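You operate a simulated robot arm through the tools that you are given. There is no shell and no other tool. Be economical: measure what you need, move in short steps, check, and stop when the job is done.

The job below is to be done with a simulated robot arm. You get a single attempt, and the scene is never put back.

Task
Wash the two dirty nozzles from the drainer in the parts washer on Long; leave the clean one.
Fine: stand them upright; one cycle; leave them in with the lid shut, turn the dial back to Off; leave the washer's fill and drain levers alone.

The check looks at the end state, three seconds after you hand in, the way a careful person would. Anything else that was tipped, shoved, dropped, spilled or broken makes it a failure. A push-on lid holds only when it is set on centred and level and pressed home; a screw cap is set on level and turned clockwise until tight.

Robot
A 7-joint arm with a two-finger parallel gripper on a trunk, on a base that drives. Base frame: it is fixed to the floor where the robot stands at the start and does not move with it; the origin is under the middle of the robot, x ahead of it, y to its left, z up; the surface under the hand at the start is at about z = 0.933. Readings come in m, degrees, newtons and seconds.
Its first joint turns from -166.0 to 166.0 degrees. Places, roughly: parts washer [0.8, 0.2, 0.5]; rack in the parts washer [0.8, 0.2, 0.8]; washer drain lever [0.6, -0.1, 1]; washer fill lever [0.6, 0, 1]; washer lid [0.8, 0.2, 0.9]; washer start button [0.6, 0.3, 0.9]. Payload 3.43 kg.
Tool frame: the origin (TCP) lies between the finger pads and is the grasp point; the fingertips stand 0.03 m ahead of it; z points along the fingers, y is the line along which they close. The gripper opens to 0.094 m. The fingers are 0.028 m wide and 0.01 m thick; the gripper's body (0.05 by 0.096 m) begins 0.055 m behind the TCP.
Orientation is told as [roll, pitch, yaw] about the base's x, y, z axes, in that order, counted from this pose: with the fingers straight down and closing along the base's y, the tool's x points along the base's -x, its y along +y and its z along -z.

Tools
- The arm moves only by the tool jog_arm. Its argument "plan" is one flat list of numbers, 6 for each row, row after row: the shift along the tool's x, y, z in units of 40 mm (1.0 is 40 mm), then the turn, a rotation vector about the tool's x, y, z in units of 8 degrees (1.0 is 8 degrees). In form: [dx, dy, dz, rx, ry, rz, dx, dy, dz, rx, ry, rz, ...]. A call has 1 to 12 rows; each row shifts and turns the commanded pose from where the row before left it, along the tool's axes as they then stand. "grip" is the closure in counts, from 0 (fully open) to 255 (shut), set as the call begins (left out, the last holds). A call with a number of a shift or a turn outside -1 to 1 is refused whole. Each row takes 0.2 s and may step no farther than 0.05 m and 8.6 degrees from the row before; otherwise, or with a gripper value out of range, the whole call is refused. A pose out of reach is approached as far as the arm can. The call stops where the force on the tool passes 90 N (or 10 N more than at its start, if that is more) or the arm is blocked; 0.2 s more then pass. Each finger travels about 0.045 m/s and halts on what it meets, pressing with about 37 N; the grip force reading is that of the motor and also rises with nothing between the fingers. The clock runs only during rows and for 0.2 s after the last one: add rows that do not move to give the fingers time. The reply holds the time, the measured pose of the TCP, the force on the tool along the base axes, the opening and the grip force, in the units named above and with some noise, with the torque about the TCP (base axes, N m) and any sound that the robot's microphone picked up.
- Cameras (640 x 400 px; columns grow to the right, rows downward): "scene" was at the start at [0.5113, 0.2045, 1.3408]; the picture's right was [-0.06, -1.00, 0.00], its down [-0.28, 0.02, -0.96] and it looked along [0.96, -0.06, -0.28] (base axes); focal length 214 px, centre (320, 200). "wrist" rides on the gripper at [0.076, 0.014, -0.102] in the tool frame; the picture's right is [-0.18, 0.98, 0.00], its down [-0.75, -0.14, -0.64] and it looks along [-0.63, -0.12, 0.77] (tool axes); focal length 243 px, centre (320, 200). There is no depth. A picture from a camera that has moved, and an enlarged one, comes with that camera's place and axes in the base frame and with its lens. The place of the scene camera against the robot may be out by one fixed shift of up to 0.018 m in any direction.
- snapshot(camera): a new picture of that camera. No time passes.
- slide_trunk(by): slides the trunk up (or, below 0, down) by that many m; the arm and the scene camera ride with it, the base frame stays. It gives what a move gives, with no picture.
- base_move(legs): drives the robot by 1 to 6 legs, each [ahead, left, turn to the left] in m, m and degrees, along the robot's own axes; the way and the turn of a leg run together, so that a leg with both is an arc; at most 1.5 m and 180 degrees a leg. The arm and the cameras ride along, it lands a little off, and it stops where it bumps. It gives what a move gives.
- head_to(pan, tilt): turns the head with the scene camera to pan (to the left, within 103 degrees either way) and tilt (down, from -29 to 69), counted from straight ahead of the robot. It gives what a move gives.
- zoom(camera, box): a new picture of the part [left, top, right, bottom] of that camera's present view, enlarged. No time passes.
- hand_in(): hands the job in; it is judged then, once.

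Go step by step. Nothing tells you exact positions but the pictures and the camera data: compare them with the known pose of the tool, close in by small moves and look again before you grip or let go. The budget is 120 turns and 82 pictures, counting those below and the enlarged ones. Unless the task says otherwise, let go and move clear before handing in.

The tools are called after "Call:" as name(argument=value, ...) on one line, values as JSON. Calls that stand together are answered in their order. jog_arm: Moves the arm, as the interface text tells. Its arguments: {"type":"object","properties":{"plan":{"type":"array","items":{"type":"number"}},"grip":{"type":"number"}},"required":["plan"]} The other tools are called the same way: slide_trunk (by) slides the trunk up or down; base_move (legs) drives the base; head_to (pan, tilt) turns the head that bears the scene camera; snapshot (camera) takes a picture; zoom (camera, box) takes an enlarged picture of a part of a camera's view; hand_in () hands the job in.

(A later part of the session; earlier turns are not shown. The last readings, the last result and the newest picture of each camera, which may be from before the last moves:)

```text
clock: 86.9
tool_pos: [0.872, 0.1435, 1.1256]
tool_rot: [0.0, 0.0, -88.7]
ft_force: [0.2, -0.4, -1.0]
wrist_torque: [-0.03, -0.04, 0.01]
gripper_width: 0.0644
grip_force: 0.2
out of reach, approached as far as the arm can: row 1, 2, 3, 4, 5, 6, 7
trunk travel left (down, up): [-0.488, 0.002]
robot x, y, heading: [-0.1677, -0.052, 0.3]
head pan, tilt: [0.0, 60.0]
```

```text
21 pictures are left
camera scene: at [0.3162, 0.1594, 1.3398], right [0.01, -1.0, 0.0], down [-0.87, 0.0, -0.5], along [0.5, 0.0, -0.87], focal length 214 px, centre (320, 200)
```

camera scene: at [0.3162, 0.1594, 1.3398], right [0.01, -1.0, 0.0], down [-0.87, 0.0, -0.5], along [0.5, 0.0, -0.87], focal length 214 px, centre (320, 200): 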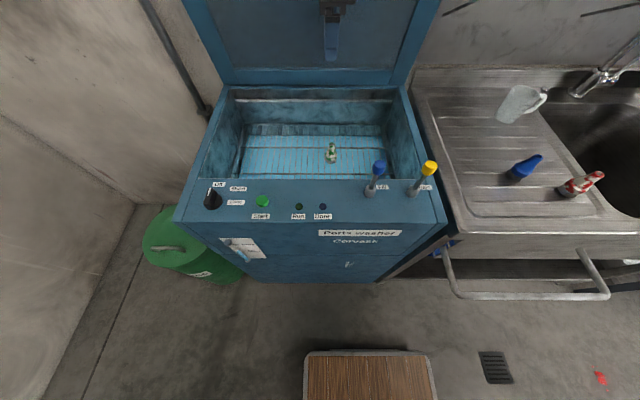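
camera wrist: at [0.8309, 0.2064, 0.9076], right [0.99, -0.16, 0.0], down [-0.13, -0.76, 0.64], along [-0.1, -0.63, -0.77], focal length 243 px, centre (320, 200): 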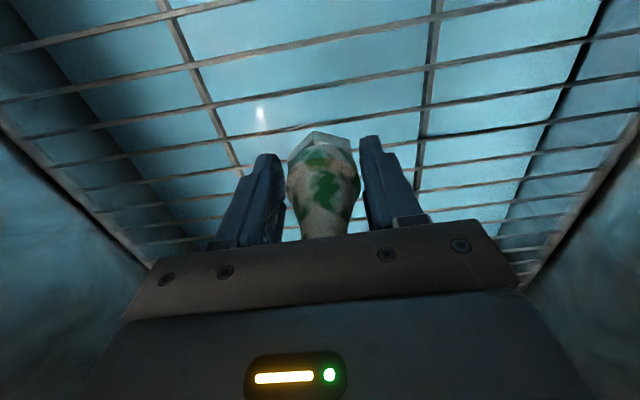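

The green nozzle stands upright in the rack and the levers are untouched. The arm is at its stretch limit again; I'll back off the base, then fold the elbow with the tool-pitch trick.

Call:
base_move(legs=[[-0.1, 0, 0]])

Call:
jog_arm(plan=[0, -0.3, -0.2, 1, 0, 0, 0, -0.3, -0.2, 1, 0, 0, 0, -0.3, -0.2, 1, 0, 0, 0, -0.3, -0.2, 1, 0, 0, 0, -0.3, -0.2, 1, 0, 0])

```text
clock: 88.0
tool_pos: [0.7714, 0.1425, 1.125]
tool_rot: [0.0, -0.1, -88.7]
ft_force: [0.0, 1.3, 0.1]
wrist_torque: [0.0, 0.05, -0.03]
gripper_width: 0.0645
grip_force: 0.1
trunk travel left (down, up): [-0.488, 0.002]
robot x, y, heading: [-0.2696, -0.0557, 0.0]
head pan, tilt: [0.0, 60.0]
```

```text
clock: 89.2
tool_pos: [0.6894, 0.1411, 1.1727]
tool_rot: [-24.3, 0.3, -85.3]
ft_force: [-0.2, -0.5, -1.2]
wrist_torque: [0.0, 0.03, -0.04]
gripper_width: 0.0645
grip_force: 0.0
out of reach, approached as far as the arm can: row 1, 2, 3, 4, 5
trunk travel left (down, up): [-0.488, 0.002]
robot x, y, heading: [-0.2703, -0.0513, 0.2]
head pan, tilt: [0.0, 60.0]
```

Call:
jog_arm(plan=[0, -0.3, -0.2, 1, 0, 0, 0, -0.3, -0.2, 1, 0, 0, 0, -0.3, -0.2, 1, 0, 0, 0, -0.3, -0.2, 1, 0, 0])

Call:
jog_arm(plan=[0, -0.6, -0.3, 0, 0, 0, 0, -0.6, -0.3, 0, 0, 0])

```text
clock: 90.2
tool_pos: [0.6171, 0.1535, 1.2072]
tool_rot: [-42.6, 0.5, -82.3]
ft_force: [-0.3, 0.6, -0.7]
wrist_torque: [0.0, -0.01, 0.0]
gripper_width: 0.0643
grip_force: 0.0
out of reach, approached as far as the arm can: row 1, 2, 3, 4
trunk travel left (down, up): [-0.488, 0.002]
robot x, y, heading: [-0.2705, -0.0545, -0.1]
head pan, tilt: [0.0, 60.0]
```

```text
clock: 90.8
tool_pos: [0.5979, 0.1469, 1.2586]
tool_rot: [-42.7, 0.5, -82.1]
ft_force: [-0.5, 0.2, 0.5]
wrist_torque: [-0.05, 0.05, 0.05]
gripper_width: 0.0645
grip_force: 0.1
trunk travel left (down, up): [-0.488, 0.002]
robot x, y, heading: [-0.2693, -0.0548, 0.2]
head pan, tilt: [0.0, 60.0]
```

Call:
jog_arm(plan=[0, -0.7, 0.65, 0, 0, 0, 0, -0.7, 0.65, 0, 0, 0, 0, 0, 0, -1, 0, 0, 0, 0, 0, -1, 0, 0, 0, 0, 0, -1, 0, 0, 0, 0, 0, -1, 0, 0, 0, 0, 0, -1, 0, 0, 0, 0, 0, -0.33, 0, 0.85])

Call:
head_to(pan=-30, tilt=40)

Call:
snapshot(camera="scene")

```text
clock: 92.6
tool_pos: [0.5227, 0.1395, 1.2583]
tool_rot: [-0.1, 0.4, -89.0]
ft_force: [0.4, -0.7, 0.5]
wrist_torque: [-0.03, -0.02, -0.02]
gripper_width: 0.0643
grip_force: 0.0
trunk travel left (down, up): [-0.488, 0.002]
robot x, y, heading: [-0.2709, -0.0526, 0.4]
head pan, tilt: [0.0, 60.0]
```

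```text
clock: 93.6
tool_pos: [0.523, 0.1385, 1.2583]
tool_rot: [-0.1, 0.4, -89.0]
ft_force: [0.5, -0.4, -0.3]
wrist_torque: [-0.03, 0.0, 0.0]
gripper_width: 0.0644
grip_force: 0.1
trunk travel left (down, up): [-0.488, 0.002]
robot x, y, heading: [-0.2672, -0.0516, 0.5]
head pan, tilt: [-30.0, 40.0]
```

```text
20 pictures are left
camera scene: at [0.2222, 0.116, 1.3666], right [-0.5, -0.87, 0.0], down [-0.56, 0.32, -0.77], along [0.67, -0.38, -0.64], focal length 214 px, centre (320, 200)
```

scene: 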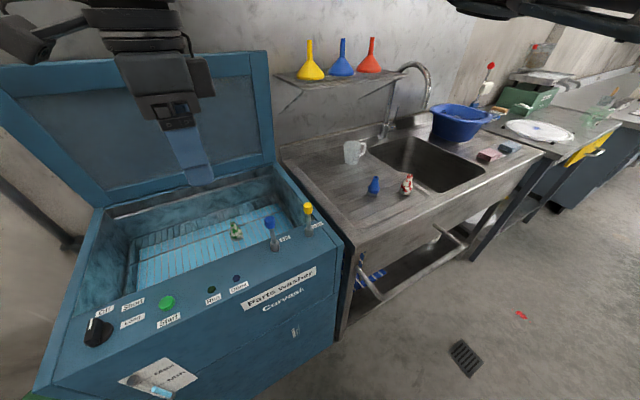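

The elbow is now up. Drive ahead and right to reach the red nozzle.

Call:
base_move(legs=[[0.15, -0.2, 0]])

Call:
jog_arm(plan=[-1, 0, 0, 0, 0, 0, -1, 0, 0, 0, 0, 0, -1, 0, 0, 0, 0, 0, -1, 0, 0, 0, 0, 0, -1, 0, 0, 0, 0, 0, -1, 0, 0, 0, 0, 0, -1, -0.5, 0, 0, 0, 0, -1, -0.5, 0, 0, 0, 0, -1, -0.5, 0, 0, 0, 0, 0, 0, 1, 0, 0, 0, 0, 0, 1, 0, 0, 0])

Call:
snapshot(camera="wrist")

```text
clock: 95.4
tool_pos: [0.6761, -0.0588, 1.2572]
tool_rot: [0.0, 0.4, -88.9]
ft_force: [-0.9, 0.1, -0.5]
wrist_torque: [-0.02, 0.04, -0.01]
gripper_width: 0.0647
grip_force: 0.0
trunk travel left (down, up): [-0.488, 0.002]
robot x, y, heading: [-0.1188, -0.2517, 0.3]
head pan, tilt: [-30.0, 40.0]
```

```text
clock: 97.8
tool_pos: [0.6204, -0.4191, 1.1748]
tool_rot: [0.0, 0.4, -88.9]
ft_force: [-0.4, -0.1, -0.2]
wrist_torque: [0.02, -0.01, 0.0]
gripper_width: 0.0645
grip_force: 0.0
trunk travel left (down, up): [-0.488, 0.002]
robot x, y, heading: [-0.1197, -0.2531, 0.6]
head pan, tilt: [-30.0, 40.0]
```

```text
19 pictures are left
camera wrist: at [0.6352, -0.3435, 1.2769], right [0.99, -0.17, 0.0], down [-0.13, -0.76, 0.64], along [-0.11, -0.63, -0.77], focal length 243 px, centre (320, 200)
```

wrist: 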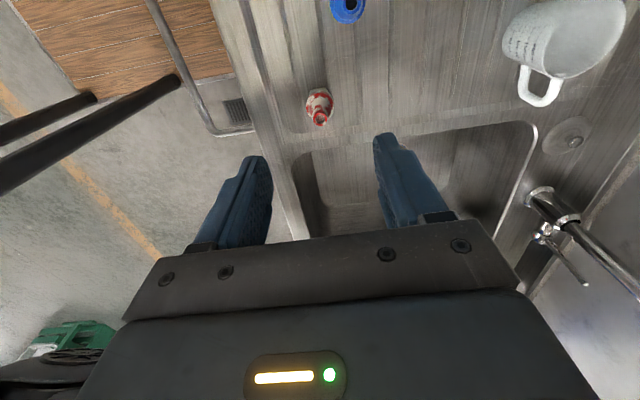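

Red nozzle is at about (0.6145, -0.459). Move over it and descend part way to check.

Call:
jog_arm(plan=[-1, -0.15, 0, 0, 0, 0, 0, 0, 0.9, 0, 0, 0, 0, 0, 0.9, 0, 0, 0, 0, 0, 0.9, 0, 0, 0, 0, 0, 0.9, 0, 0, 0, 0, 0, 0.6, 0, 0, 0])

Call:
snapshot(camera="wrist")

```text
clock: 99.2
tool_pos: [0.6163, -0.4561, 1.0056]
tool_rot: [-0.1, 0.4, -89.0]
ft_force: [0.0, -0.2, 0.3]
wrist_torque: [0.01, 0.02, 0.02]
gripper_width: 0.0647
grip_force: 0.1
trunk travel left (down, up): [-0.488, 0.002]
robot x, y, heading: [-0.1164, -0.2519, 0.1]
head pan, tilt: [-30.0, 40.0]
```

```text
18 pictures are left
camera wrist: at [0.6291, -0.3799, 1.1091], right [0.99, -0.17, 0.0], down [-0.13, -0.76, 0.64], along [-0.11, -0.63, -0.77], focal length 243 px, centre (320, 200)
```

wrist: 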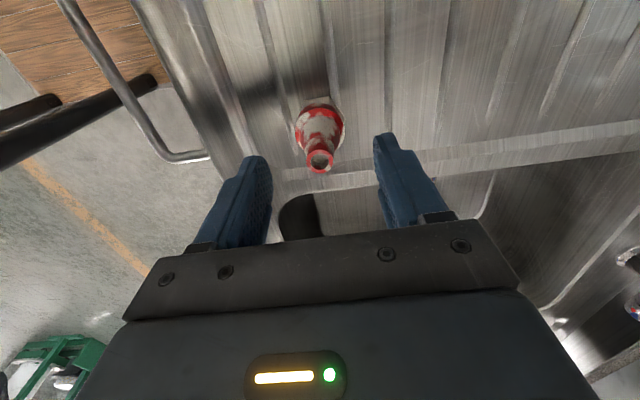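

Call:
jog_arm(plan=[-0.06, -0.03, 0.7, 0, 0, 0, 0, 0, 0.7, 0, 0, 0, 0, 0, 0.6, 0, 0, 0])

Call:
jog_arm(plan=[0, 0, 0, 0, 0, 0, 0, 0, 0, 0, 0, 0, 0, 0, 0, 0, 0, 0, 0, 0, 0, 0, 0, 0], grip=255)

Call:
snapshot(camera="wrist")

```text
clock: 100.0
tool_pos: [0.6142, -0.4586, 0.9277]
tool_rot: [-0.1, 0.2, -88.9]
ft_force: [-0.1, 0.2, 0.2]
wrist_torque: [-0.01, -0.05, -0.01]
gripper_width: 0.0646
grip_force: 0.1
trunk travel left (down, up): [-0.488, 0.002]
robot x, y, heading: [-0.1172, -0.2541, 0.7]
head pan, tilt: [-30.0, 40.0]
```

```text
clock: 101.0
tool_pos: [0.6149, -0.4583, 0.9274]
tool_rot: [-0.1, 0.5, -88.9]
ft_force: [-0.3, 0.8, -0.3]
wrist_torque: [-0.03, -0.02, -0.01]
gripper_width: 0.042
grip_force: 37.3
trunk travel left (down, up): [-0.488, 0.002]
robot x, y, heading: [-0.1184, -0.2494, 0.4]
head pan, tilt: [-30.0, 40.0]
```

```text
17 pictures are left
camera wrist: at [0.6282, -0.3828, 1.0299], right [0.99, -0.16, 0.0], down [-0.13, -0.76, 0.64], along [-0.11, -0.63, -0.77], focal length 243 px, centre (320, 200)
```

wrist: 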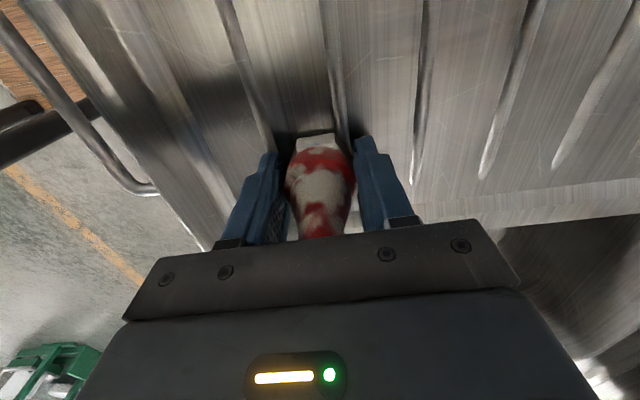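

Red is held. Lift, drive back toward the washer, and carry it over the rack.

Call:
jog_arm(plan=[0, 0, -0.6, 0, 0, 0, 0, 0, -1, 0, 0, 0, 0, 0, -1, 0, 0, 0, 0, 0, -1, 0, 0, 0, 0, 0, -1, 0, 0, 0, 0, 0, -1, 0, 0, 0, 0, 0, -1, 0, 0, 0])

Call:
base_move(legs=[[0, 0.26, 0]])

Call:
jog_arm(plan=[1, 0.5, 0, 0, 0, 0, 1, 0.5, 0, 0, 0, 0, 1, 0.5, 0, 0, 0, 0, 1, 0.5, 0, 0, 0, 0, 1, 0.5, 0, 0, 0, 0, 1, 0.5, 0, 0, 0, 0, 1, 0.5, 0, 0, 0, 0, 1, 0.5, 0, 0, 0, 0, 1, 0.5, 0, 0, 0, 0, 1, 0.3, 0, 0, 0, 0, 1, 0.2, 0, 0, 0, 0])

Call:
head_to(pan=0, tilt=55)

Call:
snapshot(camera="scene")

```text
clock: 102.6
tool_pos: [0.6152, -0.4609, 1.1905]
tool_rot: [-0.1, 0.4, -88.8]
ft_force: [0.5, 0.4, -0.8]
wrist_torque: [0.02, 0.0, 0.05]
gripper_width: 0.0421
grip_force: 37.8
trunk travel left (down, up): [-0.488, 0.002]
robot x, y, heading: [-0.1152, -0.2511, 0.6]
head pan, tilt: [-30.0, 40.0]
```

```text
clock: 104.5
tool_pos: [0.6145, -0.1963, 1.1909]
tool_rot: [0.0, 0.4, -88.7]
ft_force: [-0.2, -0.6, -1.3]
wrist_torque: [0.0, 0.0, 0.02]
gripper_width: 0.0422
grip_force: 36.6
trunk travel left (down, up): [-0.488, 0.002]
robot x, y, heading: [-0.1199, 0.0083, 0.7]
head pan, tilt: [-30.0, 40.0]
```

```text
clock: 106.9
tool_pos: [0.8047, 0.2474, 1.1919]
tool_rot: [-0.1, 0.4, -88.9]
ft_force: [-0.5, -0.8, -1.1]
wrist_torque: [0.0, 0.02, 0.0]
gripper_width: 0.0421
grip_force: 36.6
trunk travel left (down, up): [-0.488, 0.002]
robot x, y, heading: [-0.1197, 0.0112, 0.6]
head pan, tilt: [-30.0, 40.0]
```

```text
clock: 107.8
tool_pos: [0.8051, 0.247, 1.1918]
tool_rot: [0.0, 0.4, -88.7]
ft_force: [-0.1, 0.0, -1.4]
wrist_torque: [-0.02, 0.01, 0.0]
gripper_width: 0.0421
grip_force: 36.5
trunk travel left (down, up): [-0.488, 0.002]
robot x, y, heading: [-0.117, 0.0055, 0.8]
head pan, tilt: [0.0, 55.0]
```

```text
16 pictures are left
camera scene: at [0.3691, 0.2244, 1.346], right [0.01, -1.0, 0.0], down [-0.82, -0.01, -0.57], along [0.57, 0.01, -0.82], focal length 214 px, centre (320, 200)
```

scene: 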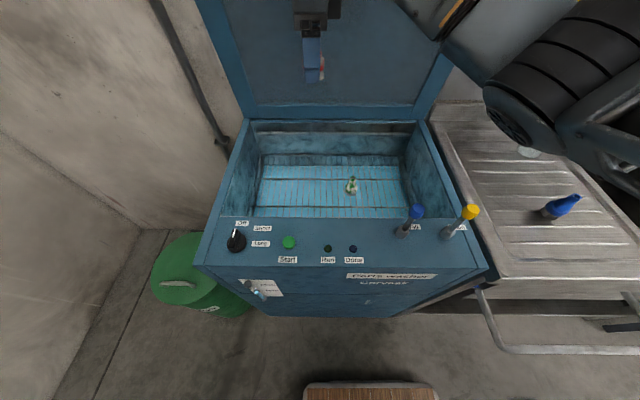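

The elbow is still on the right side, so I'll use the same near-stretched placing as before: back up a bit and shift left.

Call:
base_move(legs=[[-0.033, 0.06, -0.7]])

Call:
jog_arm(plan=[-0.6, 0.5, 0, 0, 0, 0, -0.6, 0.5, 0, 0, 0, 0, 0, 0.1, 0.9, 0, 0, 0, 0, 0, 0.9, 0, 0, 0, 0, 0, 0.9, 0, 0, 0])

Call:
snapshot(camera="scene")

```text
clock: 108.8
tool_pos: [0.7748, 0.2948, 1.1917]
tool_rot: [-0.1, 0.5, -89.5]
ft_force: [1.3, -0.2, -1.4]
wrist_torque: [0.01, -0.04, 0.04]
gripper_width: 0.042
grip_force: 37.4
trunk travel left (down, up): [-0.488, 0.002]
robot x, y, heading: [-0.1559, 0.0664, -0.3]
head pan, tilt: [0.0, 55.0]
```

```text
clock: 110.0
tool_pos: [0.82, 0.2497, 1.0814]
tool_rot: [-0.1, 0.4, -89.4]
ft_force: [-0.2, -0.3, 0.4]
wrist_torque: [0.0, -0.01, -0.02]
gripper_width: 0.0418
grip_force: 36.7
trunk travel left (down, up): [-0.488, 0.002]
robot x, y, heading: [-0.1521, 0.0697, -0.3]
head pan, tilt: [0.0, 55.0]
```

```text
15 pictures are left
camera scene: at [0.3386, 0.2782, 1.3461], right [0.0, -1.0, 0.0], down [-0.82, 0.0, -0.57], along [0.57, 0.0, -0.82], focal length 214 px, centre (320, 200)
```

scene: 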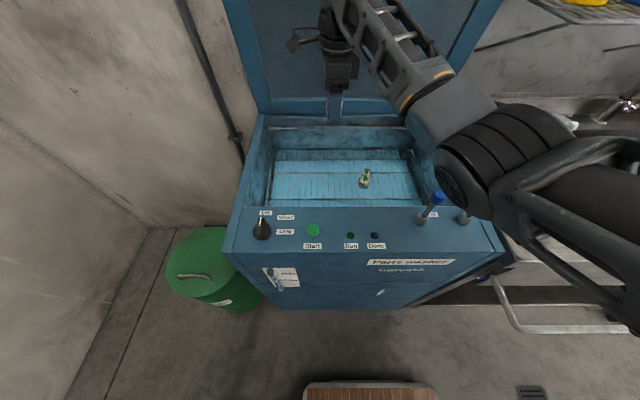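

Call:
base_move(legs=[[-0.03, 0, 0]])

Call:
jog_arm(plan=[0, 0.75, 0, 0, 0, 0, 0, 0, 0.9, 0, 0, 0, 0, 0, 0.9, 0, 0, 0, 0, 0, 0.9, 0, 0, 0])

Call:
snapshot(camera="scene")

```text
clock: 110.9
tool_pos: [0.7899, 0.2497, 1.0814]
tool_rot: [-0.1, 0.4, -89.5]
ft_force: [0.6, -0.3, -0.4]
wrist_torque: [0.01, 0.02, 0.02]
gripper_width: 0.0419
grip_force: 36.7
trunk travel left (down, up): [-0.488, 0.002]
robot x, y, heading: [-0.1796, 0.0706, -0.2]
head pan, tilt: [0.0, 55.0]
```

```text
clock: 111.9
tool_pos: [0.8196, 0.2507, 0.9734]
tool_rot: [-0.1, 0.4, -89.4]
ft_force: [0.1, -0.9, -0.6]
wrist_torque: [0.03, 0.03, 0.01]
gripper_width: 0.0416
grip_force: 36.5
trunk travel left (down, up): [-0.488, 0.002]
robot x, y, heading: [-0.1816, 0.0671, -0.6]
head pan, tilt: [0.0, 55.0]
```

```text
14 pictures are left
camera scene: at [0.3084, 0.2784, 1.346], right [0.0, -1.0, 0.0], down [-0.82, 0.0, -0.57], along [0.57, 0.0, -0.82], focal length 214 px, centre (320, 200)
```

scene: 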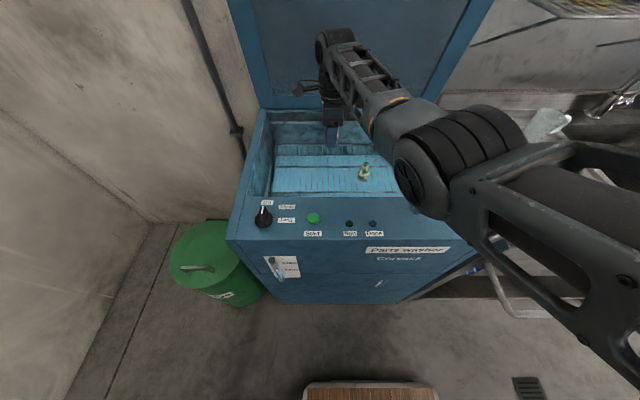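

Elbow is high. Continue down, then finish with the trunk.

Call:
jog_arm(plan=[0, 0, 0.8, 0, 0, 0, 0, 0, 0.8, 0, 0, 0])

Call:
slide_trunk(by=-0.07)

Call:
snapshot(camera="wrist")

```text
clock: 112.5
tool_pos: [0.816, 0.25, 0.91]
tool_rot: [0.0, 0.4, -89.4]
ft_force: [-0.2, 1.1, -0.9]
wrist_torque: [0.01, 0.01, 0.01]
gripper_width: 0.0417
grip_force: 36.5
out of reach, approached as far as the arm can: row 2
trunk travel left (down, up): [-0.488, 0.002]
robot x, y, heading: [-0.1828, 0.0683, -0.1]
head pan, tilt: [0.0, 55.0]
```

```text
clock: 113.6
tool_pos: [0.818, 0.2488, 0.8393]
tool_rot: [-0.1, 0.4, -89.5]
ft_force: [0.2, -0.6, -0.6]
wrist_torque: [0.0, -0.01, -0.04]
gripper_width: 0.0418
grip_force: 36.7
trunk travel left (down, up): [-0.418, 0.072]
robot x, y, heading: [-0.1805, 0.0671, -0.5]
head pan, tilt: [0.0, 55.0]
```

```text
13 pictures are left
camera wrist: at [0.831, 0.3252, 0.943], right [0.98, -0.17, 0.0], down [-0.13, -0.76, 0.64], along [-0.11, -0.63, -0.77], focal length 243 px, centre (320, 200)
```

wrist: 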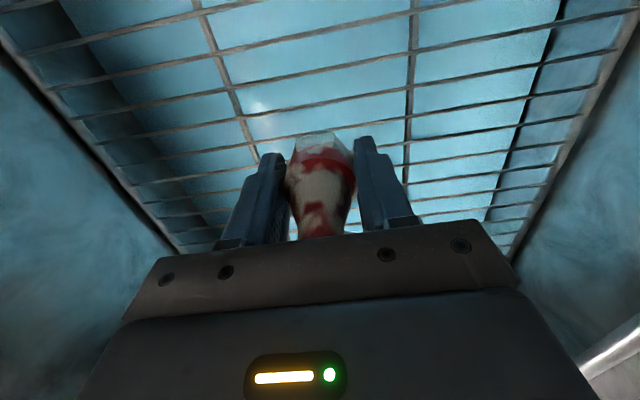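

Good position. Lower to the expected contact height near 0.807.

Call:
slide_trunk(by=-0.026)

Call:
slide_trunk(by=-0.006)

```text
clock: 114.3
tool_pos: [0.8171, 0.249, 0.8147]
tool_rot: [-0.1, 0.4, -89.6]
ft_force: [-0.3, -0.2, -0.1]
wrist_torque: [0.01, -0.01, 0.02]
gripper_width: 0.0416
grip_force: 37.1
trunk travel left (down, up): [-0.392, 0.098]
robot x, y, heading: [-0.1801, 0.0678, -0.3]
head pan, tilt: [0.0, 55.0]
```

```text
clock: 114.8
tool_pos: [0.8165, 0.2501, 0.8079]
tool_rot: [-0.1, 0.4, -89.5]
ft_force: [0.2, 0.0, -0.3]
wrist_torque: [-0.01, 0.01, 0.01]
gripper_width: 0.0416
grip_force: 36.9
trunk travel left (down, up): [-0.386, 0.104]
robot x, y, heading: [-0.1779, 0.0679, -0.2]
head pan, tilt: [0.0, 55.0]
```

Call:
slide_trunk(by=-0.004)

```text
clock: 115.4
tool_pos: [0.8172, 0.2496, 0.8058]
tool_rot: [0.0, 0.4, -89.5]
ft_force: [-4.0, -2.0, 14.6]
wrist_torque: [-0.08, 0.13, 0.01]
gripper_width: 0.0418
grip_force: 36.9
trunk travel left (down, up): [-0.382, 0.108]
robot x, y, heading: [-0.1861, 0.0674, -0.4]
head pan, tilt: [0.0, 55.0]
```

Light contact. Release and rise with the trunk.

Call:
jog_arm(plan=[0, 0, 0, 0, 0, 0, 0, 0, 0, 0, 0, 0, 0, 0, 0, 0, 0, 0], grip=80)

Call:
slide_trunk(by=0.105)

Call:
snapshot(camera="wrist")

```text
clock: 116.2
tool_pos: [0.8177, 0.2496, 0.8048]
tool_rot: [0.0, 0.4, -89.5]
ft_force: [5.3, -0.2, 12.9]
wrist_torque: [-0.19, 0.24, 0.06]
gripper_width: 0.0629
grip_force: 0.1
trunk travel left (down, up): [-0.382, 0.108]
robot x, y, heading: [-0.1819, 0.0686, -0.4]
head pan, tilt: [0.0, 55.0]
```

```text
clock: 117.5
tool_pos: [0.8158, 0.2488, 0.9088]
tool_rot: [-0.2, 0.3, -89.4]
ft_force: [-0.1, -1.1, 0.3]
wrist_torque: [0.03, 0.01, -0.02]
gripper_width: 0.0646
grip_force: 0.0
trunk travel left (down, up): [-0.487, 0.003]
robot x, y, heading: [-0.1833, 0.0688, -0.1]
head pan, tilt: [0.0, 55.0]
```

```text
12 pictures are left
camera wrist: at [0.8309, 0.3251, 1.0117], right [0.98, -0.17, 0.0], down [-0.13, -0.76, 0.64], along [-0.11, -0.63, -0.77], focal length 243 px, centre (320, 200)
```

wrist: 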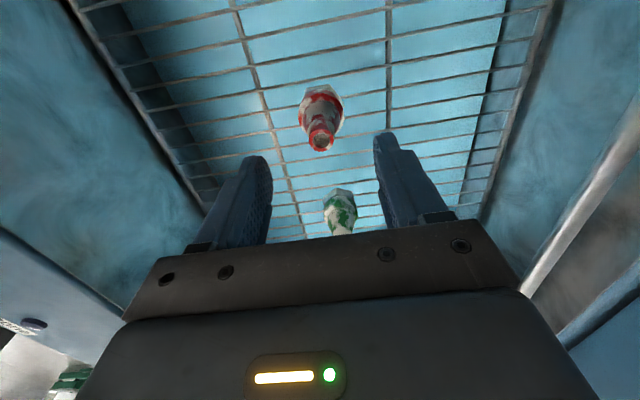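

Both nozzles stand upright in the rack. Now raise the arm out.

Call:
jog_arm(plan=[0, -0.1, -0.4, 0, 0, 0, 0, -0.1, -0.6, 0, 0, 0, 0, -0.1, -0.8, 0, 0, 0])

```text
clock: 118.3
tool_pos: [0.8039, 0.2489, 0.9818]
tool_rot: [-0.2, 0.4, -89.6]
ft_force: [-0.1, 0.6, -1.0]
wrist_torque: [0.0, -0.02, 0.0]
gripper_width: 0.0643
grip_force: 0.0
trunk travel left (down, up): [-0.487, 0.003]
robot x, y, heading: [-0.1847, 0.0674, -0.2]
head pan, tilt: [0.0, 55.0]
```

Not trapped this time. Rise high, shifting to y≈0.18 to fetch the lid handle.

Call:
jog_arm(plan=[-0.2, -0.2, -0.95, 0, 0, 0, -0.2, -0.2, -0.95, 0, 0, 0, -0.2, -0.2, -0.95, 0, 0, 0, -0.2, -0.2, -0.95, 0, 0, 0, -0.2, -0.2, -0.95, 0, 0, 0, -0.2, -0.2, -0.95, 0, 0, 0, -0.2, -0.2, -0.95, 0, 0, 0, -0.2, -0.2, -0.95, 0, 0, 0, -0.2, -0.2, -0.95, 0, 0, 0, 0, -0.2, -0.95, 0, 0, 0, 0, 0, -0.95, 0, 0, 0])

Call:
base_move(legs=[[0.215, 0, 0.2]])

Call:
snapshot(camera="wrist")

```text
clock: 120.2
tool_pos: [0.725, 0.1443, 1.1828]
tool_rot: [-8.8, -7.1, -90.6]
ft_force: [0.5, -0.1, 0.0]
wrist_torque: [0.01, 0.0, 0.01]
gripper_width: 0.0645
grip_force: 0.1
trunk travel left (down, up): [-0.487, 0.003]
robot x, y, heading: [-0.1852, 0.0692, -0.1]
head pan, tilt: [0.0, 55.0]
stopped in row 9: the arm was blocked; the commanded pose is now the measured one
```

```text
clock: 121.8
tool_pos: [0.9134, 0.1528, 1.184]
tool_rot: [-9.8, -7.1, -90.7]
ft_force: [-19.6, 5.6, 8.2]
wrist_torque: [-0.44, -2.44, 0.67]
gripper_width: 0.0644
grip_force: 0.1
trunk travel left (down, up): [-0.487, 0.003]
robot x, y, heading: [0.0092, 0.0676, 0.2]
head pan, tilt: [0.0, 55.0]
stopped in leg 1: the force on the tool passed its limit at 154 N (the readings are from after the stop); the commanded pose is now the measured one
```

```text
11 pictures are left
camera wrist: at [0.9468, 0.2392, 1.2723], right [0.97, -0.22, -0.14], down [-0.04, -0.67, 0.74], along [-0.26, -0.71, -0.65], focal length 243 px, centre (320, 200)
```

wrist: 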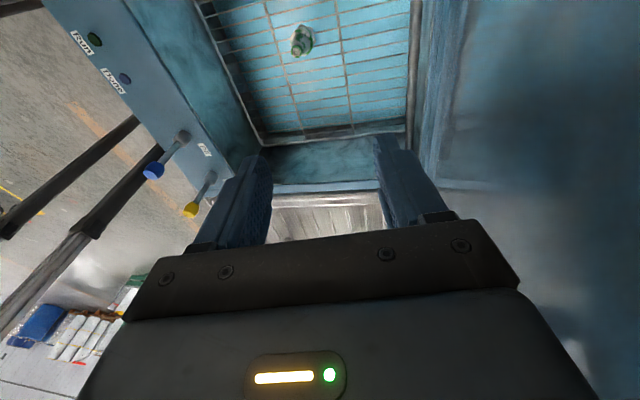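

I drove before noticing the arm had been blocked; the hand touched the lid's inner face. Back off at once.

Call:
base_move(legs=[[-0.12, 0, 0]])

Call:
snapshot(camera="scene")

```text
clock: 123.0
tool_pos: [0.7927, 0.1491, 1.1822]
tool_rot: [-9.8, -7.1, -90.8]
ft_force: [0.9, -0.1, -0.3]
wrist_torque: [-0.01, 0.0, -0.02]
gripper_width: 0.0645
grip_force: 0.0
trunk travel left (down, up): [-0.487, 0.003]
robot x, y, heading: [-0.1077, 0.0698, 0.4]
head pan, tilt: [0.0, 55.0]
```

```text
10 pictures are left
camera scene: at [0.3818, 0.2821, 1.3452], right [0.02, -1.0, 0.0], down [-0.82, -0.01, -0.58], along [0.58, 0.01, -0.82], focal length 214 px, centre (320, 200)
```

scene: 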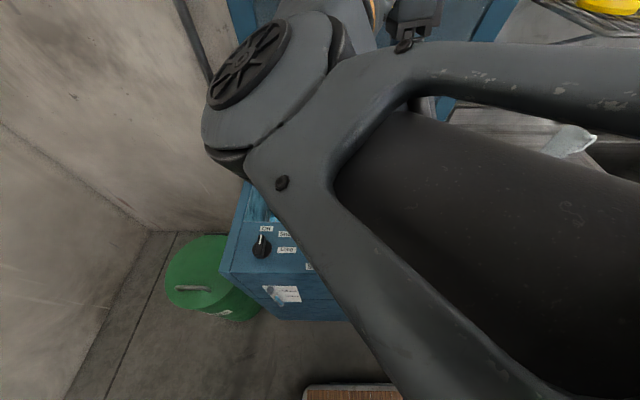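

The arm's elbow has swung up in front of the head and blocked there. I'll correct the tool tilt with a small outward-up move.

Call:
jog_arm(plan=[0, 0.3, -0.2, -0.6, 0.45, 0, 0, 0.3, -0.2, -0.6, 0.45, 0])

```text
clock: 123.7
tool_pos: [0.8196, 0.1514, 1.1953]
tool_rot: [-0.1, 0.2, -91.5]
ft_force: [0.6, 0.6, -0.8]
wrist_torque: [0.01, 0.02, 0.01]
gripper_width: 0.0646
grip_force: 0.1
trunk travel left (down, up): [-0.487, 0.003]
robot x, y, heading: [-0.1086, 0.07, 0.2]
head pan, tilt: [0.0, 55.0]
```

Call:
jog_arm(plan=[0.2, 0, -0.8, 0, 0, 0, 0.2, 0, -0.8, 0, 0, 0, 0.2, 0, -0.8, 0, 0, 0])

Call:
jog_arm(plan=[0.1, 0, -0.9, 0, 0, 0, 0.1, 0, -0.9, 0, 0, 0, 0, 0, -0.9, 0, 0, 0])

```text
clock: 124.5
tool_pos: [0.8072, 0.1405, 1.201]
tool_rot: [-7.2, -6.4, -93.0]
ft_force: [-0.5, -0.7, -0.8]
wrist_torque: [-0.02, -0.01, -0.01]
gripper_width: 0.0644
grip_force: 0.1
trunk travel left (down, up): [-0.487, 0.003]
robot x, y, heading: [-0.1088, 0.0699, 0.0]
head pan, tilt: [0.0, 55.0]
stopped in row 3: the arm was blocked; the commanded pose is now the measured one
```

```text
clock: 125.3
tool_pos: [0.8052, 0.1307, 1.2031]
tool_rot: [-15.0, -13.1, -93.0]
ft_force: [0.3, -0.3, -0.4]
wrist_torque: [0.02, 0.01, 0.01]
gripper_width: 0.0647
grip_force: 0.0
trunk travel left (down, up): [-0.487, 0.003]
robot x, y, heading: [-0.1086, 0.0715, -0.2]
head pan, tilt: [0.0, 55.0]
stopped in row 3: the arm was blocked; the commanded pose is now the measured one
```

The elbow is blocked by the head. Back the base 10 cm and extend the arm, which moves the elbow off the head.

Call:
base_move(legs=[[-0.1, 0, 0]])

Call:
jog_arm(plan=[0, 0.6, 0.1, -0.9, 0.8, 0.2, 0, 0.6, 0.1, -0.9, 0.8, 0.2, 0, 0.6, 0.1, 0, 0, 0, 0, 0.5, 0, 0, 0, 0])

Call:
jog_arm(plan=[0, 0, -0.5, 0, 0, 0, 0, 0, -0.5, 0, 0, 0])

```text
clock: 126.5
tool_pos: [0.7075, 0.1277, 1.2048]
tool_rot: [-15.0, -13.1, -93.1]
ft_force: [-0.3, -0.5, 0.0]
wrist_torque: [-0.02, -0.01, 0.01]
gripper_width: 0.0643
grip_force: 0.0
trunk travel left (down, up): [-0.487, 0.003]
robot x, y, heading: [-0.2047, 0.0693, -0.0]
head pan, tilt: [0.0, 55.0]
```

```text
refused: row 1 steps farther than a row can; nothing moved
```

```text
clock: 127.1
tool_pos: [0.7176, 0.1237, 1.2312]
tool_rot: [-15.8, -13.8, -94.1]
ft_force: [0.2, 0.7, 0.3]
wrist_torque: [-0.03, -0.01, -0.01]
gripper_width: 0.0644
grip_force: 0.0
trunk travel left (down, up): [-0.487, 0.003]
robot x, y, heading: [-0.2074, 0.0671, 0.1]
head pan, tilt: [0.0, 55.0]
```

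Call:
jog_arm(plan=[0, 0.6, 0.1, -0.65, 0.57, -0.15, 0, 0.6, 0.1, -0.65, 0.57, -0.15, 0, 0.6, 0.1, -0.65, 0.57, -0.15, 0, 0.5, 0, 0, 0, 0])

Call:
jog_arm(plan=[0, 0, -0.5, 0, 0, 0, 0, 0, -0.6, 0, 0, 0, 0, 0, -0.6, 0, 0, 0])

```text
clock: 128.1
tool_pos: [0.8056, 0.1302, 1.2201]
tool_rot: [0.7, 0.9, -91.2]
ft_force: [0.4, 0.9, 1.0]
wrist_torque: [-0.01, 0.0, -0.04]
gripper_width: 0.0646
grip_force: 0.1
trunk travel left (down, up): [-0.487, 0.003]
robot x, y, heading: [-0.207, 0.0717, -0.1]
head pan, tilt: [0.0, 55.0]
```

```text
clock: 128.9
tool_pos: [0.8057, 0.1274, 1.2868]
tool_rot: [0.5, 0.8, -91.1]
ft_force: [0.3, -0.2, 0.1]
wrist_torque: [-0.03, 0.0, -0.03]
gripper_width: 0.0645
grip_force: 0.1
trunk travel left (down, up): [-0.487, 0.003]
robot x, y, heading: [-0.2071, 0.0723, -0.2]
head pan, tilt: [0.0, 55.0]
```

Call:
jog_arm(plan=[0.4, -0.5, -0.6, 0, 0, 0, 0.4, -0.5, -0.6, 0, 0, 0, 0.4, -0.5, -0.6, 0, 0, 0, 0, -0.1, -0.6, 0, 0, 0, 0, -0.1, -0.4, 0, 0, 0])

```text
clock: 130.1
tool_pos: [0.7381, 0.1709, 1.3985]
tool_rot: [0.6, 0.9, -91.7]
ft_force: [0.2, -0.3, -0.3]
wrist_torque: [-0.03, 0.0, -0.03]
gripper_width: 0.0645
grip_force: 0.0
trunk travel left (down, up): [-0.487, 0.003]
robot x, y, heading: [-0.2042, 0.0736, -0.1]
head pan, tilt: [0.0, 55.0]
```

Now drive ahead with the hand above the lid's top edge and look down.

Call:
base_move(legs=[[0.19, 0, 0]])

Call:
snapshot(camera="wrist")

```text
clock: 131.6
tool_pos: [0.9314, 0.1669, 1.397]
tool_rot: [0.6, 0.9, -91.9]
ft_force: [0.0, -1.0, -0.6]
wrist_torque: [-0.02, -0.04, -0.01]
gripper_width: 0.0643
grip_force: 0.1
trunk travel left (down, up): [-0.487, 0.003]
robot x, y, heading: [-0.0164, 0.0665, -0.4]
head pan, tilt: [0.0, 55.0]
```

```text
9 pictures are left
camera wrist: at [0.9478, 0.2411, 1.502], right [0.98, -0.22, 0.01], down [-0.17, -0.76, 0.63], along [-0.13, -0.62, -0.78], focal length 243 px, centre (320, 200)
```

wrist: 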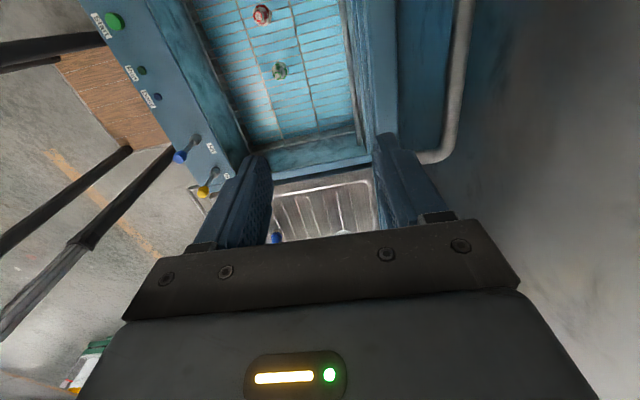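

The lid has gone a bit past upright with the bar near the wall, and its top edge is around x=0.98. I'll put the open fingers astride the lid's edge (one finger between lid and bar), then pull it forward.

Call:
base_move(legs=[[0.048, 0.012, 0]])

Call:
slide_trunk(by=-0.035)

Call:
snapshot(camera="wrist")

```text
clock: 132.6
tool_pos: [0.9812, 0.1735, 1.3975]
tool_rot: [0.5, 0.8, -92.2]
ft_force: [-0.4, -0.5, 0.4]
wrist_torque: [-0.01, -0.04, 0.02]
gripper_width: 0.0642
grip_force: 0.1
trunk travel left (down, up): [-0.487, 0.003]
robot x, y, heading: [0.034, 0.0738, 0.1]
head pan, tilt: [0.0, 55.0]
```

```text
clock: 133.4
tool_pos: [0.9815, 0.1691, 1.3633]
tool_rot: [0.5, 0.9, -92.6]
ft_force: [-0.4, 0.3, -0.1]
wrist_torque: [-0.02, 0.0, -0.01]
gripper_width: 0.0647
grip_force: 0.0
trunk travel left (down, up): [-0.452, 0.038]
robot x, y, heading: [0.0327, 0.08, -0.1]
head pan, tilt: [0.0, 55.0]
```

```text
8 pictures are left
camera wrist: at [0.9993, 0.2444, 1.4667], right [0.97, -0.23, 0.01], down [-0.18, -0.76, 0.63], along [-0.14, -0.61, -0.78], focal length 243 px, centre (320, 200)
```

wrist: 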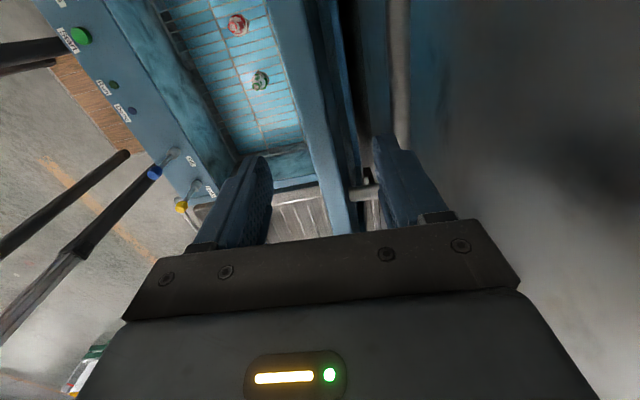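

Finger will fit between lid and bar. Shift 5 mm and lower 3 cm.

Call:
jog_arm(plan=[0, 0.13, 0, 0, 0, 0])

Call:
slide_trunk(by=-0.03)

```text
clock: 133.8
tool_pos: [0.9868, 0.1742, 1.3631]
tool_rot: [0.6, 0.8, -92.3]
ft_force: [0.0, -0.3, 0.1]
wrist_torque: [-0.01, 0.02, -0.04]
gripper_width: 0.0647
grip_force: 0.1
trunk travel left (down, up): [-0.452, 0.038]
robot x, y, heading: [0.0335, 0.0792, -0.1]
head pan, tilt: [0.0, 55.0]
```

```text
clock: 134.5
tool_pos: [0.9872, 0.1729, 1.3328]
tool_rot: [0.5, 1.0, -92.3]
ft_force: [0.2, 0.1, -0.7]
wrist_torque: [-0.01, -0.01, 0.02]
gripper_width: 0.0645
grip_force: 0.0
trunk travel left (down, up): [-0.422, 0.068]
robot x, y, heading: [0.0336, 0.0788, -0.2]
head pan, tilt: [0.0, 55.0]
```

Call:
jog_arm(plan=[0, -0.83, 0.05, 0, 0, 0, 0, -0.83, 0.12, 0, 0, 0, 0, -0.83, 0.2, 0, 0, 0])

Call:
snapshot(camera="wrist")

```text
clock: 135.4
tool_pos: [0.8961, 0.0824, 1.3247]
tool_rot: [1.0, 1.7, -102.1]
ft_force: [0.3, -0.1, -1.4]
wrist_torque: [-0.02, -0.02, 0.01]
gripper_width: 0.0643
grip_force: 0.1
trunk travel left (down, up): [-0.422, 0.068]
robot x, y, heading: [0.0377, 0.0768, -0.6]
head pan, tilt: [0.0, 55.0]
stopped in row 3: the arm was blocked; the commanded pose is now the measured one
```

```text
7 pictures are left
camera wrist: at [0.923, 0.1519, 1.4289], right [0.92, -0.39, 0.01], down [-0.31, -0.72, 0.62], along [-0.23, -0.57, -0.79], focal length 243 px, centre (320, 200)
```

wrist: 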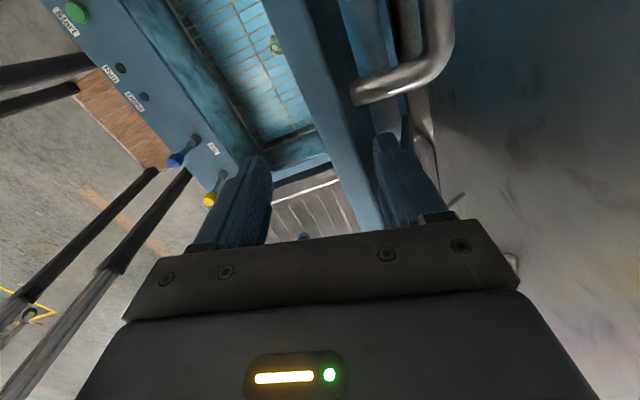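

The head blocked the elbow again, but the lid came forward with the finger. I'll pull on with the base instead, lowering the trunk along the way.

Call:
slide_trunk(by=-0.012)

Call:
base_move(legs=[[-0.045, 0, 0]])

Call:
slide_trunk(by=-0.022)

Call:
base_move(legs=[[-0.045, 0, 0]])

```text
clock: 136.0
tool_pos: [0.8954, 0.0822, 1.3129]
tool_rot: [1.0, 1.7, -102.0]
ft_force: [0.2, 0.2, 0.3]
wrist_torque: [-0.01, 0.02, -0.03]
gripper_width: 0.0645
grip_force: 0.1
trunk travel left (down, up): [-0.41, 0.08]
robot x, y, heading: [0.0358, 0.0791, -0.3]
head pan, tilt: [0.0, 55.0]
```

```text
clock: 136.9
tool_pos: [0.8501, 0.0827, 1.312]
tool_rot: [1.0, 1.7, -102.1]
ft_force: [-0.2, -0.2, 0.5]
wrist_torque: [0.02, -0.01, -0.01]
gripper_width: 0.0645
grip_force: 0.0
trunk travel left (down, up): [-0.41, 0.08]
robot x, y, heading: [-0.0065, 0.081, -0.1]
head pan, tilt: [0.0, 55.0]
```

```text
clock: 137.6
tool_pos: [0.8497, 0.0804, 1.288]
tool_rot: [0.8, 1.7, -102.5]
ft_force: [-0.2, 0.4, 0.0]
wrist_torque: [-0.01, 0.02, -0.02]
gripper_width: 0.0645
grip_force: 0.0
trunk travel left (down, up): [-0.388, 0.102]
robot x, y, heading: [-0.0103, 0.082, 0.1]
head pan, tilt: [0.0, 55.0]
```

```text
clock: 138.5
tool_pos: [0.8053, 0.0806, 1.2899]
tool_rot: [1.1, 1.7, -102.3]
ft_force: [-0.2, 0.0, -0.5]
wrist_torque: [-0.03, 0.03, 0.0]
gripper_width: 0.0643
grip_force: 0.1
trunk travel left (down, up): [-0.388, 0.102]
robot x, y, heading: [-0.0568, 0.0817, -0.1]
head pan, tilt: [0.0, 55.0]
```

Call:
snapshot(camera="wrist")

```text
6 pictures are left
camera wrist: at [0.8343, 0.149, 1.3946], right [0.92, -0.39, 0.01], down [-0.31, -0.72, 0.62], along [-0.23, -0.57, -0.79], focal length 243 px, centre (320, 200)
```

wrist: 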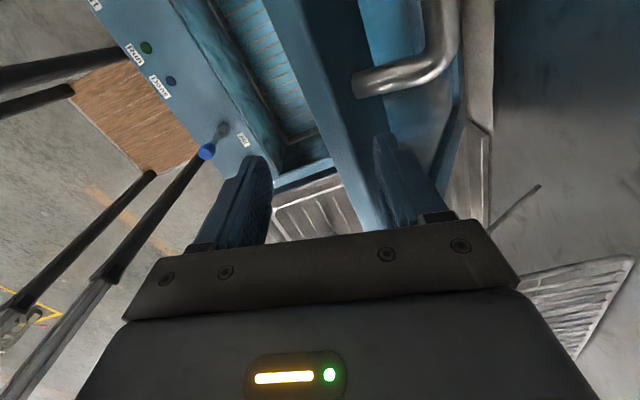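

The lid follows and stays put where left. Continue: lower and pull back further.

Call:
slide_trunk(by=-0.03)

Call:
base_move(legs=[[-0.06, 0, 0]])

Call:
slide_trunk(by=-0.045)

Call:
base_move(legs=[[-0.05, 0, 0]])

```text
clock: 139.2
tool_pos: [0.8049, 0.0767, 1.2605]
tool_rot: [0.9, 1.6, -102.8]
ft_force: [0.5, 0.6, 0.0]
wrist_torque: [-0.03, 0.02, 0.01]
gripper_width: 0.0646
grip_force: 0.1
trunk travel left (down, up): [-0.358, 0.132]
robot x, y, heading: [-0.0528, 0.0785, -0.2]
head pan, tilt: [0.0, 55.0]
```

```text
clock: 140.2
tool_pos: [0.7462, 0.0764, 1.2593]
tool_rot: [1.0, 1.7, -102.8]
ft_force: [0.7, -0.3, -0.6]
wrist_torque: [-0.01, -0.01, 0.03]
gripper_width: 0.0645
grip_force: 0.1
trunk travel left (down, up): [-0.358, 0.132]
robot x, y, heading: [-0.1137, 0.0836, -0.2]
head pan, tilt: [0.0, 55.0]
```

```text
clock: 141.1
tool_pos: [0.7461, 0.072, 1.2146]
tool_rot: [0.9, 1.7, -103.3]
ft_force: [-0.5, -1.2, -0.1]
wrist_torque: [0.02, -0.02, 0.0]
gripper_width: 0.0644
grip_force: 0.0
trunk travel left (down, up): [-0.313, 0.177]
robot x, y, heading: [-0.1127, 0.0804, -0.1]
head pan, tilt: [0.0, 55.0]
```

```text
clock: 142.0
tool_pos: [0.6962, 0.0735, 1.215]
tool_rot: [1.0, 1.7, -103.3]
ft_force: [-0.6, 0.1, 0.9]
wrist_torque: [-0.01, -0.01, 0.03]
gripper_width: 0.0644
grip_force: 0.0
trunk travel left (down, up): [-0.313, 0.177]
robot x, y, heading: [-0.1628, 0.0825, -0.3]
head pan, tilt: [0.0, 55.0]
```

Call:
snapshot(camera="wrist")

```text
5 pictures are left
camera wrist: at [0.7252, 0.1419, 1.3197], right [0.91, -0.4, 0.01], down [-0.32, -0.72, 0.62], along [-0.24, -0.57, -0.79], focal length 243 px, centre (320, 200)
```

wrist: 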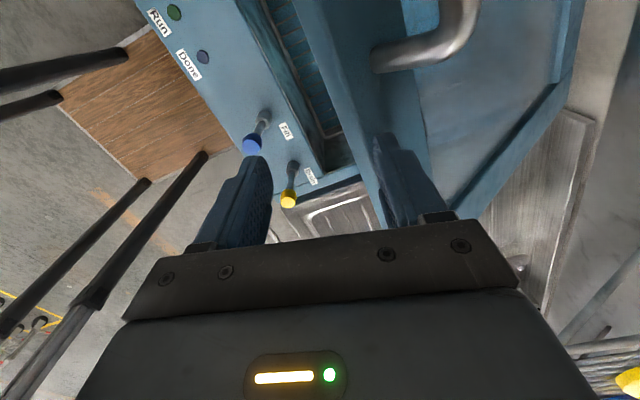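

The lid is about 40° open. I'll raise a bit, close the fingers, and push the lid down from above near its front frame.

Call:
slide_trunk(by=0.06)

Call:
jog_arm(plan=[0, 0, 0, 0, 0, 0, 0, 0, 0, 0, 0, 0, 0, 0, 0, 0, 0, 0, 0, 0, 0, 0, 0, 0, 0, 0, 0, 0, 0, 0], grip=255)

Call:
base_move(legs=[[0.05, 0, 0]])

Call:
slide_trunk(by=-0.08)

```text
clock: 143.0
tool_pos: [0.6953, 0.0696, 1.2743]
tool_rot: [0.9, 1.7, -103.7]
ft_force: [-0.4, -0.6, -0.3]
wrist_torque: [0.01, 0.0, 0.04]
gripper_width: 0.0647
grip_force: 0.1
trunk travel left (down, up): [-0.373, 0.117]
robot x, y, heading: [-0.1684, 0.0821, -0.6]
head pan, tilt: [0.0, 55.0]
```

```text
clock: 144.2
tool_pos: [0.6956, 0.07, 1.2739]
tool_rot: [1.1, 1.7, -103.6]
ft_force: [0.8, -0.4, 0.1]
wrist_torque: [0.04, 0.04, -0.02]
gripper_width: 0.0002
grip_force: 32.9
trunk travel left (down, up): [-0.373, 0.117]
robot x, y, heading: [-0.1645, 0.0834, -0.7]
head pan, tilt: [0.0, 55.0]
```

```text
clock: 145.1
tool_pos: [0.7462, 0.0701, 1.2742]
tool_rot: [1.0, 1.7, -103.5]
ft_force: [0.2, -0.1, 0.5]
wrist_torque: [-0.05, 0.01, 0.0]
gripper_width: 0.0
grip_force: 33.3
trunk travel left (down, up): [-0.373, 0.117]
robot x, y, heading: [-0.1145, 0.0816, -0.1]
head pan, tilt: [0.0, 55.0]
```

```text
clock: 146.3
tool_pos: [0.7464, 0.0658, 1.1944]
tool_rot: [0.9, 1.7, -103.9]
ft_force: [-0.1, 0.1, -0.2]
wrist_torque: [0.02, -0.02, 0.03]
gripper_width: 0.0
grip_force: 33.9
trunk travel left (down, up): [-0.293, 0.197]
robot x, y, heading: [-0.1141, 0.0825, -0.2]
head pan, tilt: [0.0, 55.0]
```

Call:
slide_trunk(by=-0.07)

Call:
base_move(legs=[[-0.045, 0, 0]])

Call:
slide_trunk(by=-0.05)

Call:
snapshot(camera="wrist")

```text
clock: 147.4
tool_pos: [0.7456, 0.0658, 1.1244]
tool_rot: [1.0, 1.6, -103.9]
ft_force: [0.4, 0.6, 0.5]
wrist_torque: [0.01, 0.04, 0.0]
gripper_width: 0.0002
grip_force: 33.2
trunk travel left (down, up): [-0.223, 0.267]
robot x, y, heading: [-0.1159, 0.08, -0.1]
head pan, tilt: [0.0, 55.0]
```

```text
clock: 148.2
tool_pos: [0.7396, 0.0652, 1.1193]
tool_rot: [2.0, 2.1, -102.8]
ft_force: [22.0, 12.9, -12.5]
wrist_torque: [0.49, -0.74, 0.07]
gripper_width: 0.0
grip_force: 32.9
trunk travel left (down, up): [-0.223, 0.267]
robot x, y, heading: [-0.134, 0.0826, -0.2]
head pan, tilt: [0.0, 55.0]
stopped in leg 1: the force on the tool passed its limit at 124 N (the readings are from after the stop); the commanded pose is now the measured one
```

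```text
clock: 149.1
tool_pos: [0.7379, 0.0634, 1.0695]
tool_rot: [2.1, 1.9, -103.1]
ft_force: [0.4, -0.4, -0.4]
wrist_torque: [0.02, -0.01, 0.04]
gripper_width: 0.0
grip_force: 32.6
trunk travel left (down, up): [-0.173, 0.317]
robot x, y, heading: [-0.128, 0.084, -0.2]
head pan, tilt: [0.0, 55.0]
```

```text
4 pictures are left
camera wrist: at [0.7654, 0.1322, 1.1752], right [0.92, -0.4, 0.03], down [-0.33, -0.72, 0.61], along [-0.23, -0.57, -0.79], focal length 243 px, centre (320, 200)
```

wrist: 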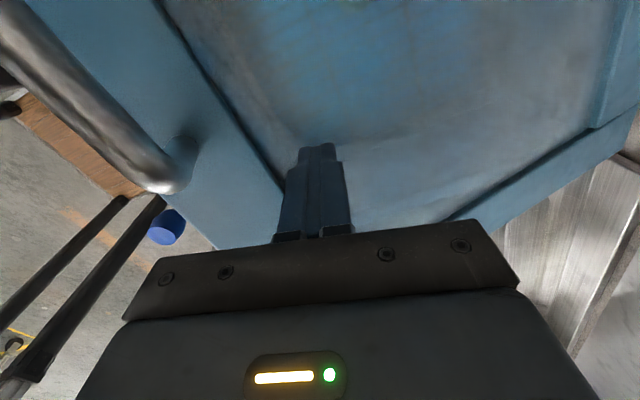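

The lid goes down easily under the fingertips. Continue lowering until closed.

Call:
slide_trunk(by=-0.07)

Call:
slide_trunk(by=-0.02)

Call:
slide_trunk(by=-0.015)

```text
clock: 150.2
tool_pos: [0.738, 0.063, 1.0012]
tool_rot: [2.1, 1.9, -103.0]
ft_force: [-0.3, 0.2, 0.4]
wrist_torque: [-0.02, 0.04, -0.01]
gripper_width: 0.0
grip_force: 32.6
trunk travel left (down, up): [-0.103, 0.387]
robot x, y, heading: [-0.1295, 0.0816, -0.2]
head pan, tilt: [0.0, 55.0]
```

```text
clock: 150.8
tool_pos: [0.7376, 0.0634, 0.9785]
tool_rot: [2.0, 1.9, -103.0]
ft_force: [0.2, 0.8, 0.9]
wrist_torque: [0.0, 0.02, -0.02]
gripper_width: 0.0
grip_force: 33.2
trunk travel left (down, up): [-0.083, 0.407]
robot x, y, heading: [-0.1273, 0.0784, -0.0]
head pan, tilt: [0.0, 55.0]
```

```text
clock: 151.5
tool_pos: [0.7369, 0.0632, 0.9645]
tool_rot: [2.1, 1.9, -103.1]
ft_force: [0.1, -0.2, -0.2]
wrist_torque: [-0.05, 0.0, 0.0]
gripper_width: 0.0
grip_force: 33.1
trunk travel left (down, up): [-0.068, 0.422]
robot x, y, heading: [-0.1285, 0.0818, 0.1]
head pan, tilt: [0.0, 55.0]
```

Call:
slide_trunk(by=-0.01)

Call:
slide_trunk(by=-0.01)

```text
clock: 152.1
tool_pos: [0.7375, 0.0626, 0.9634]
tool_rot: [2.8, 1.8, -102.9]
ft_force: [14.0, 11.2, 81.6]
wrist_torque: [-0.57, 0.12, -0.11]
gripper_width: 0.0
grip_force: 32.3
trunk travel left (down, up): [-0.058, 0.432]
robot x, y, heading: [-0.1297, 0.0802, -0.2]
head pan, tilt: [0.0, 55.0]
```

```text
clock: 152.4
tool_pos: [0.7374, 0.0634, 0.9638]
tool_rot: [3.0, 1.9, -103.1]
ft_force: [-11.7, 18.2, 26.9]
wrist_torque: [0.3, 0.66, -0.3]
gripper_width: 0.0001
grip_force: 32.9
trunk travel left (down, up): [-0.058, 0.432]
robot x, y, heading: [-0.1314, 0.0823, -0.3]
head pan, tilt: [0.0, 55.0]
stopped: the force on the tool passed its limit at 103 N (the readings are from after the stop); the commanded pose is now the measured one
```

The lid is firmly shut. Raise, then drive so that the hand comes above the dial (about 0.561, 0.387) and turn the wrist to yaw 0.

Call:
slide_trunk(by=0.17)

Call:
base_move(legs=[[-0.18, 0, 0], [0, 0.32, 0]])

Call:
jog_arm(plan=[0, 0, 0, 0, 0, -1, 0, 0, 0, 0, 0, -1, 0, 0, 0, 0, 0, -1, 0, 0, 0, 0, 0, -1, 0, 0, 0, 0, 0, -1, 0, 0, 0, 0, 0, -1, 0, 0, 0, 0, 0, -1, 0, 0, 0, 0, 0, -1, 0, 0, 0, 0, 0, -1, 0, 0, 0, 0, 0, -1, 0, 0, 0, 0, 0, -1, 0, 0, 0, 0, 0, -0.9], grip=140)

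```text
clock: 154.3
tool_pos: [0.7393, 0.0611, 1.1307]
tool_rot: [2.9, 1.7, -103.3]
ft_force: [0.1, -0.3, -0.1]
wrist_torque: [-0.01, -0.02, 0.0]
gripper_width: 0.0
grip_force: 32.8
trunk travel left (down, up): [-0.228, 0.262]
robot x, y, heading: [-0.1244, 0.0817, -0.2]
head pan, tilt: [0.0, 55.0]
```

```text
clock: 157.5
tool_pos: [0.5569, 0.3756, 1.1315]
tool_rot: [2.9, 1.8, -103.6]
ft_force: [-0.4, -0.6, -0.4]
wrist_torque: [-0.01, 0.0, 0.03]
gripper_width: 0.0
grip_force: 33.1
trunk travel left (down, up): [-0.228, 0.262]
robot x, y, heading: [-0.3107, 0.4016, -0.4]
head pan, tilt: [0.0, 55.0]
```

```text
clock: 160.1
tool_pos: [0.5585, 0.3726, 1.1318]
tool_rot: [1.4, -3.1, -8.6]
ft_force: [-0.9, 0.0, 0.0]
wrist_torque: [0.04, -0.02, -0.03]
gripper_width: 0.0424
grip_force: 0.1
trunk travel left (down, up): [-0.228, 0.262]
robot x, y, heading: [-0.3108, 0.4019, -0.6]
head pan, tilt: [0.0, 55.0]
```

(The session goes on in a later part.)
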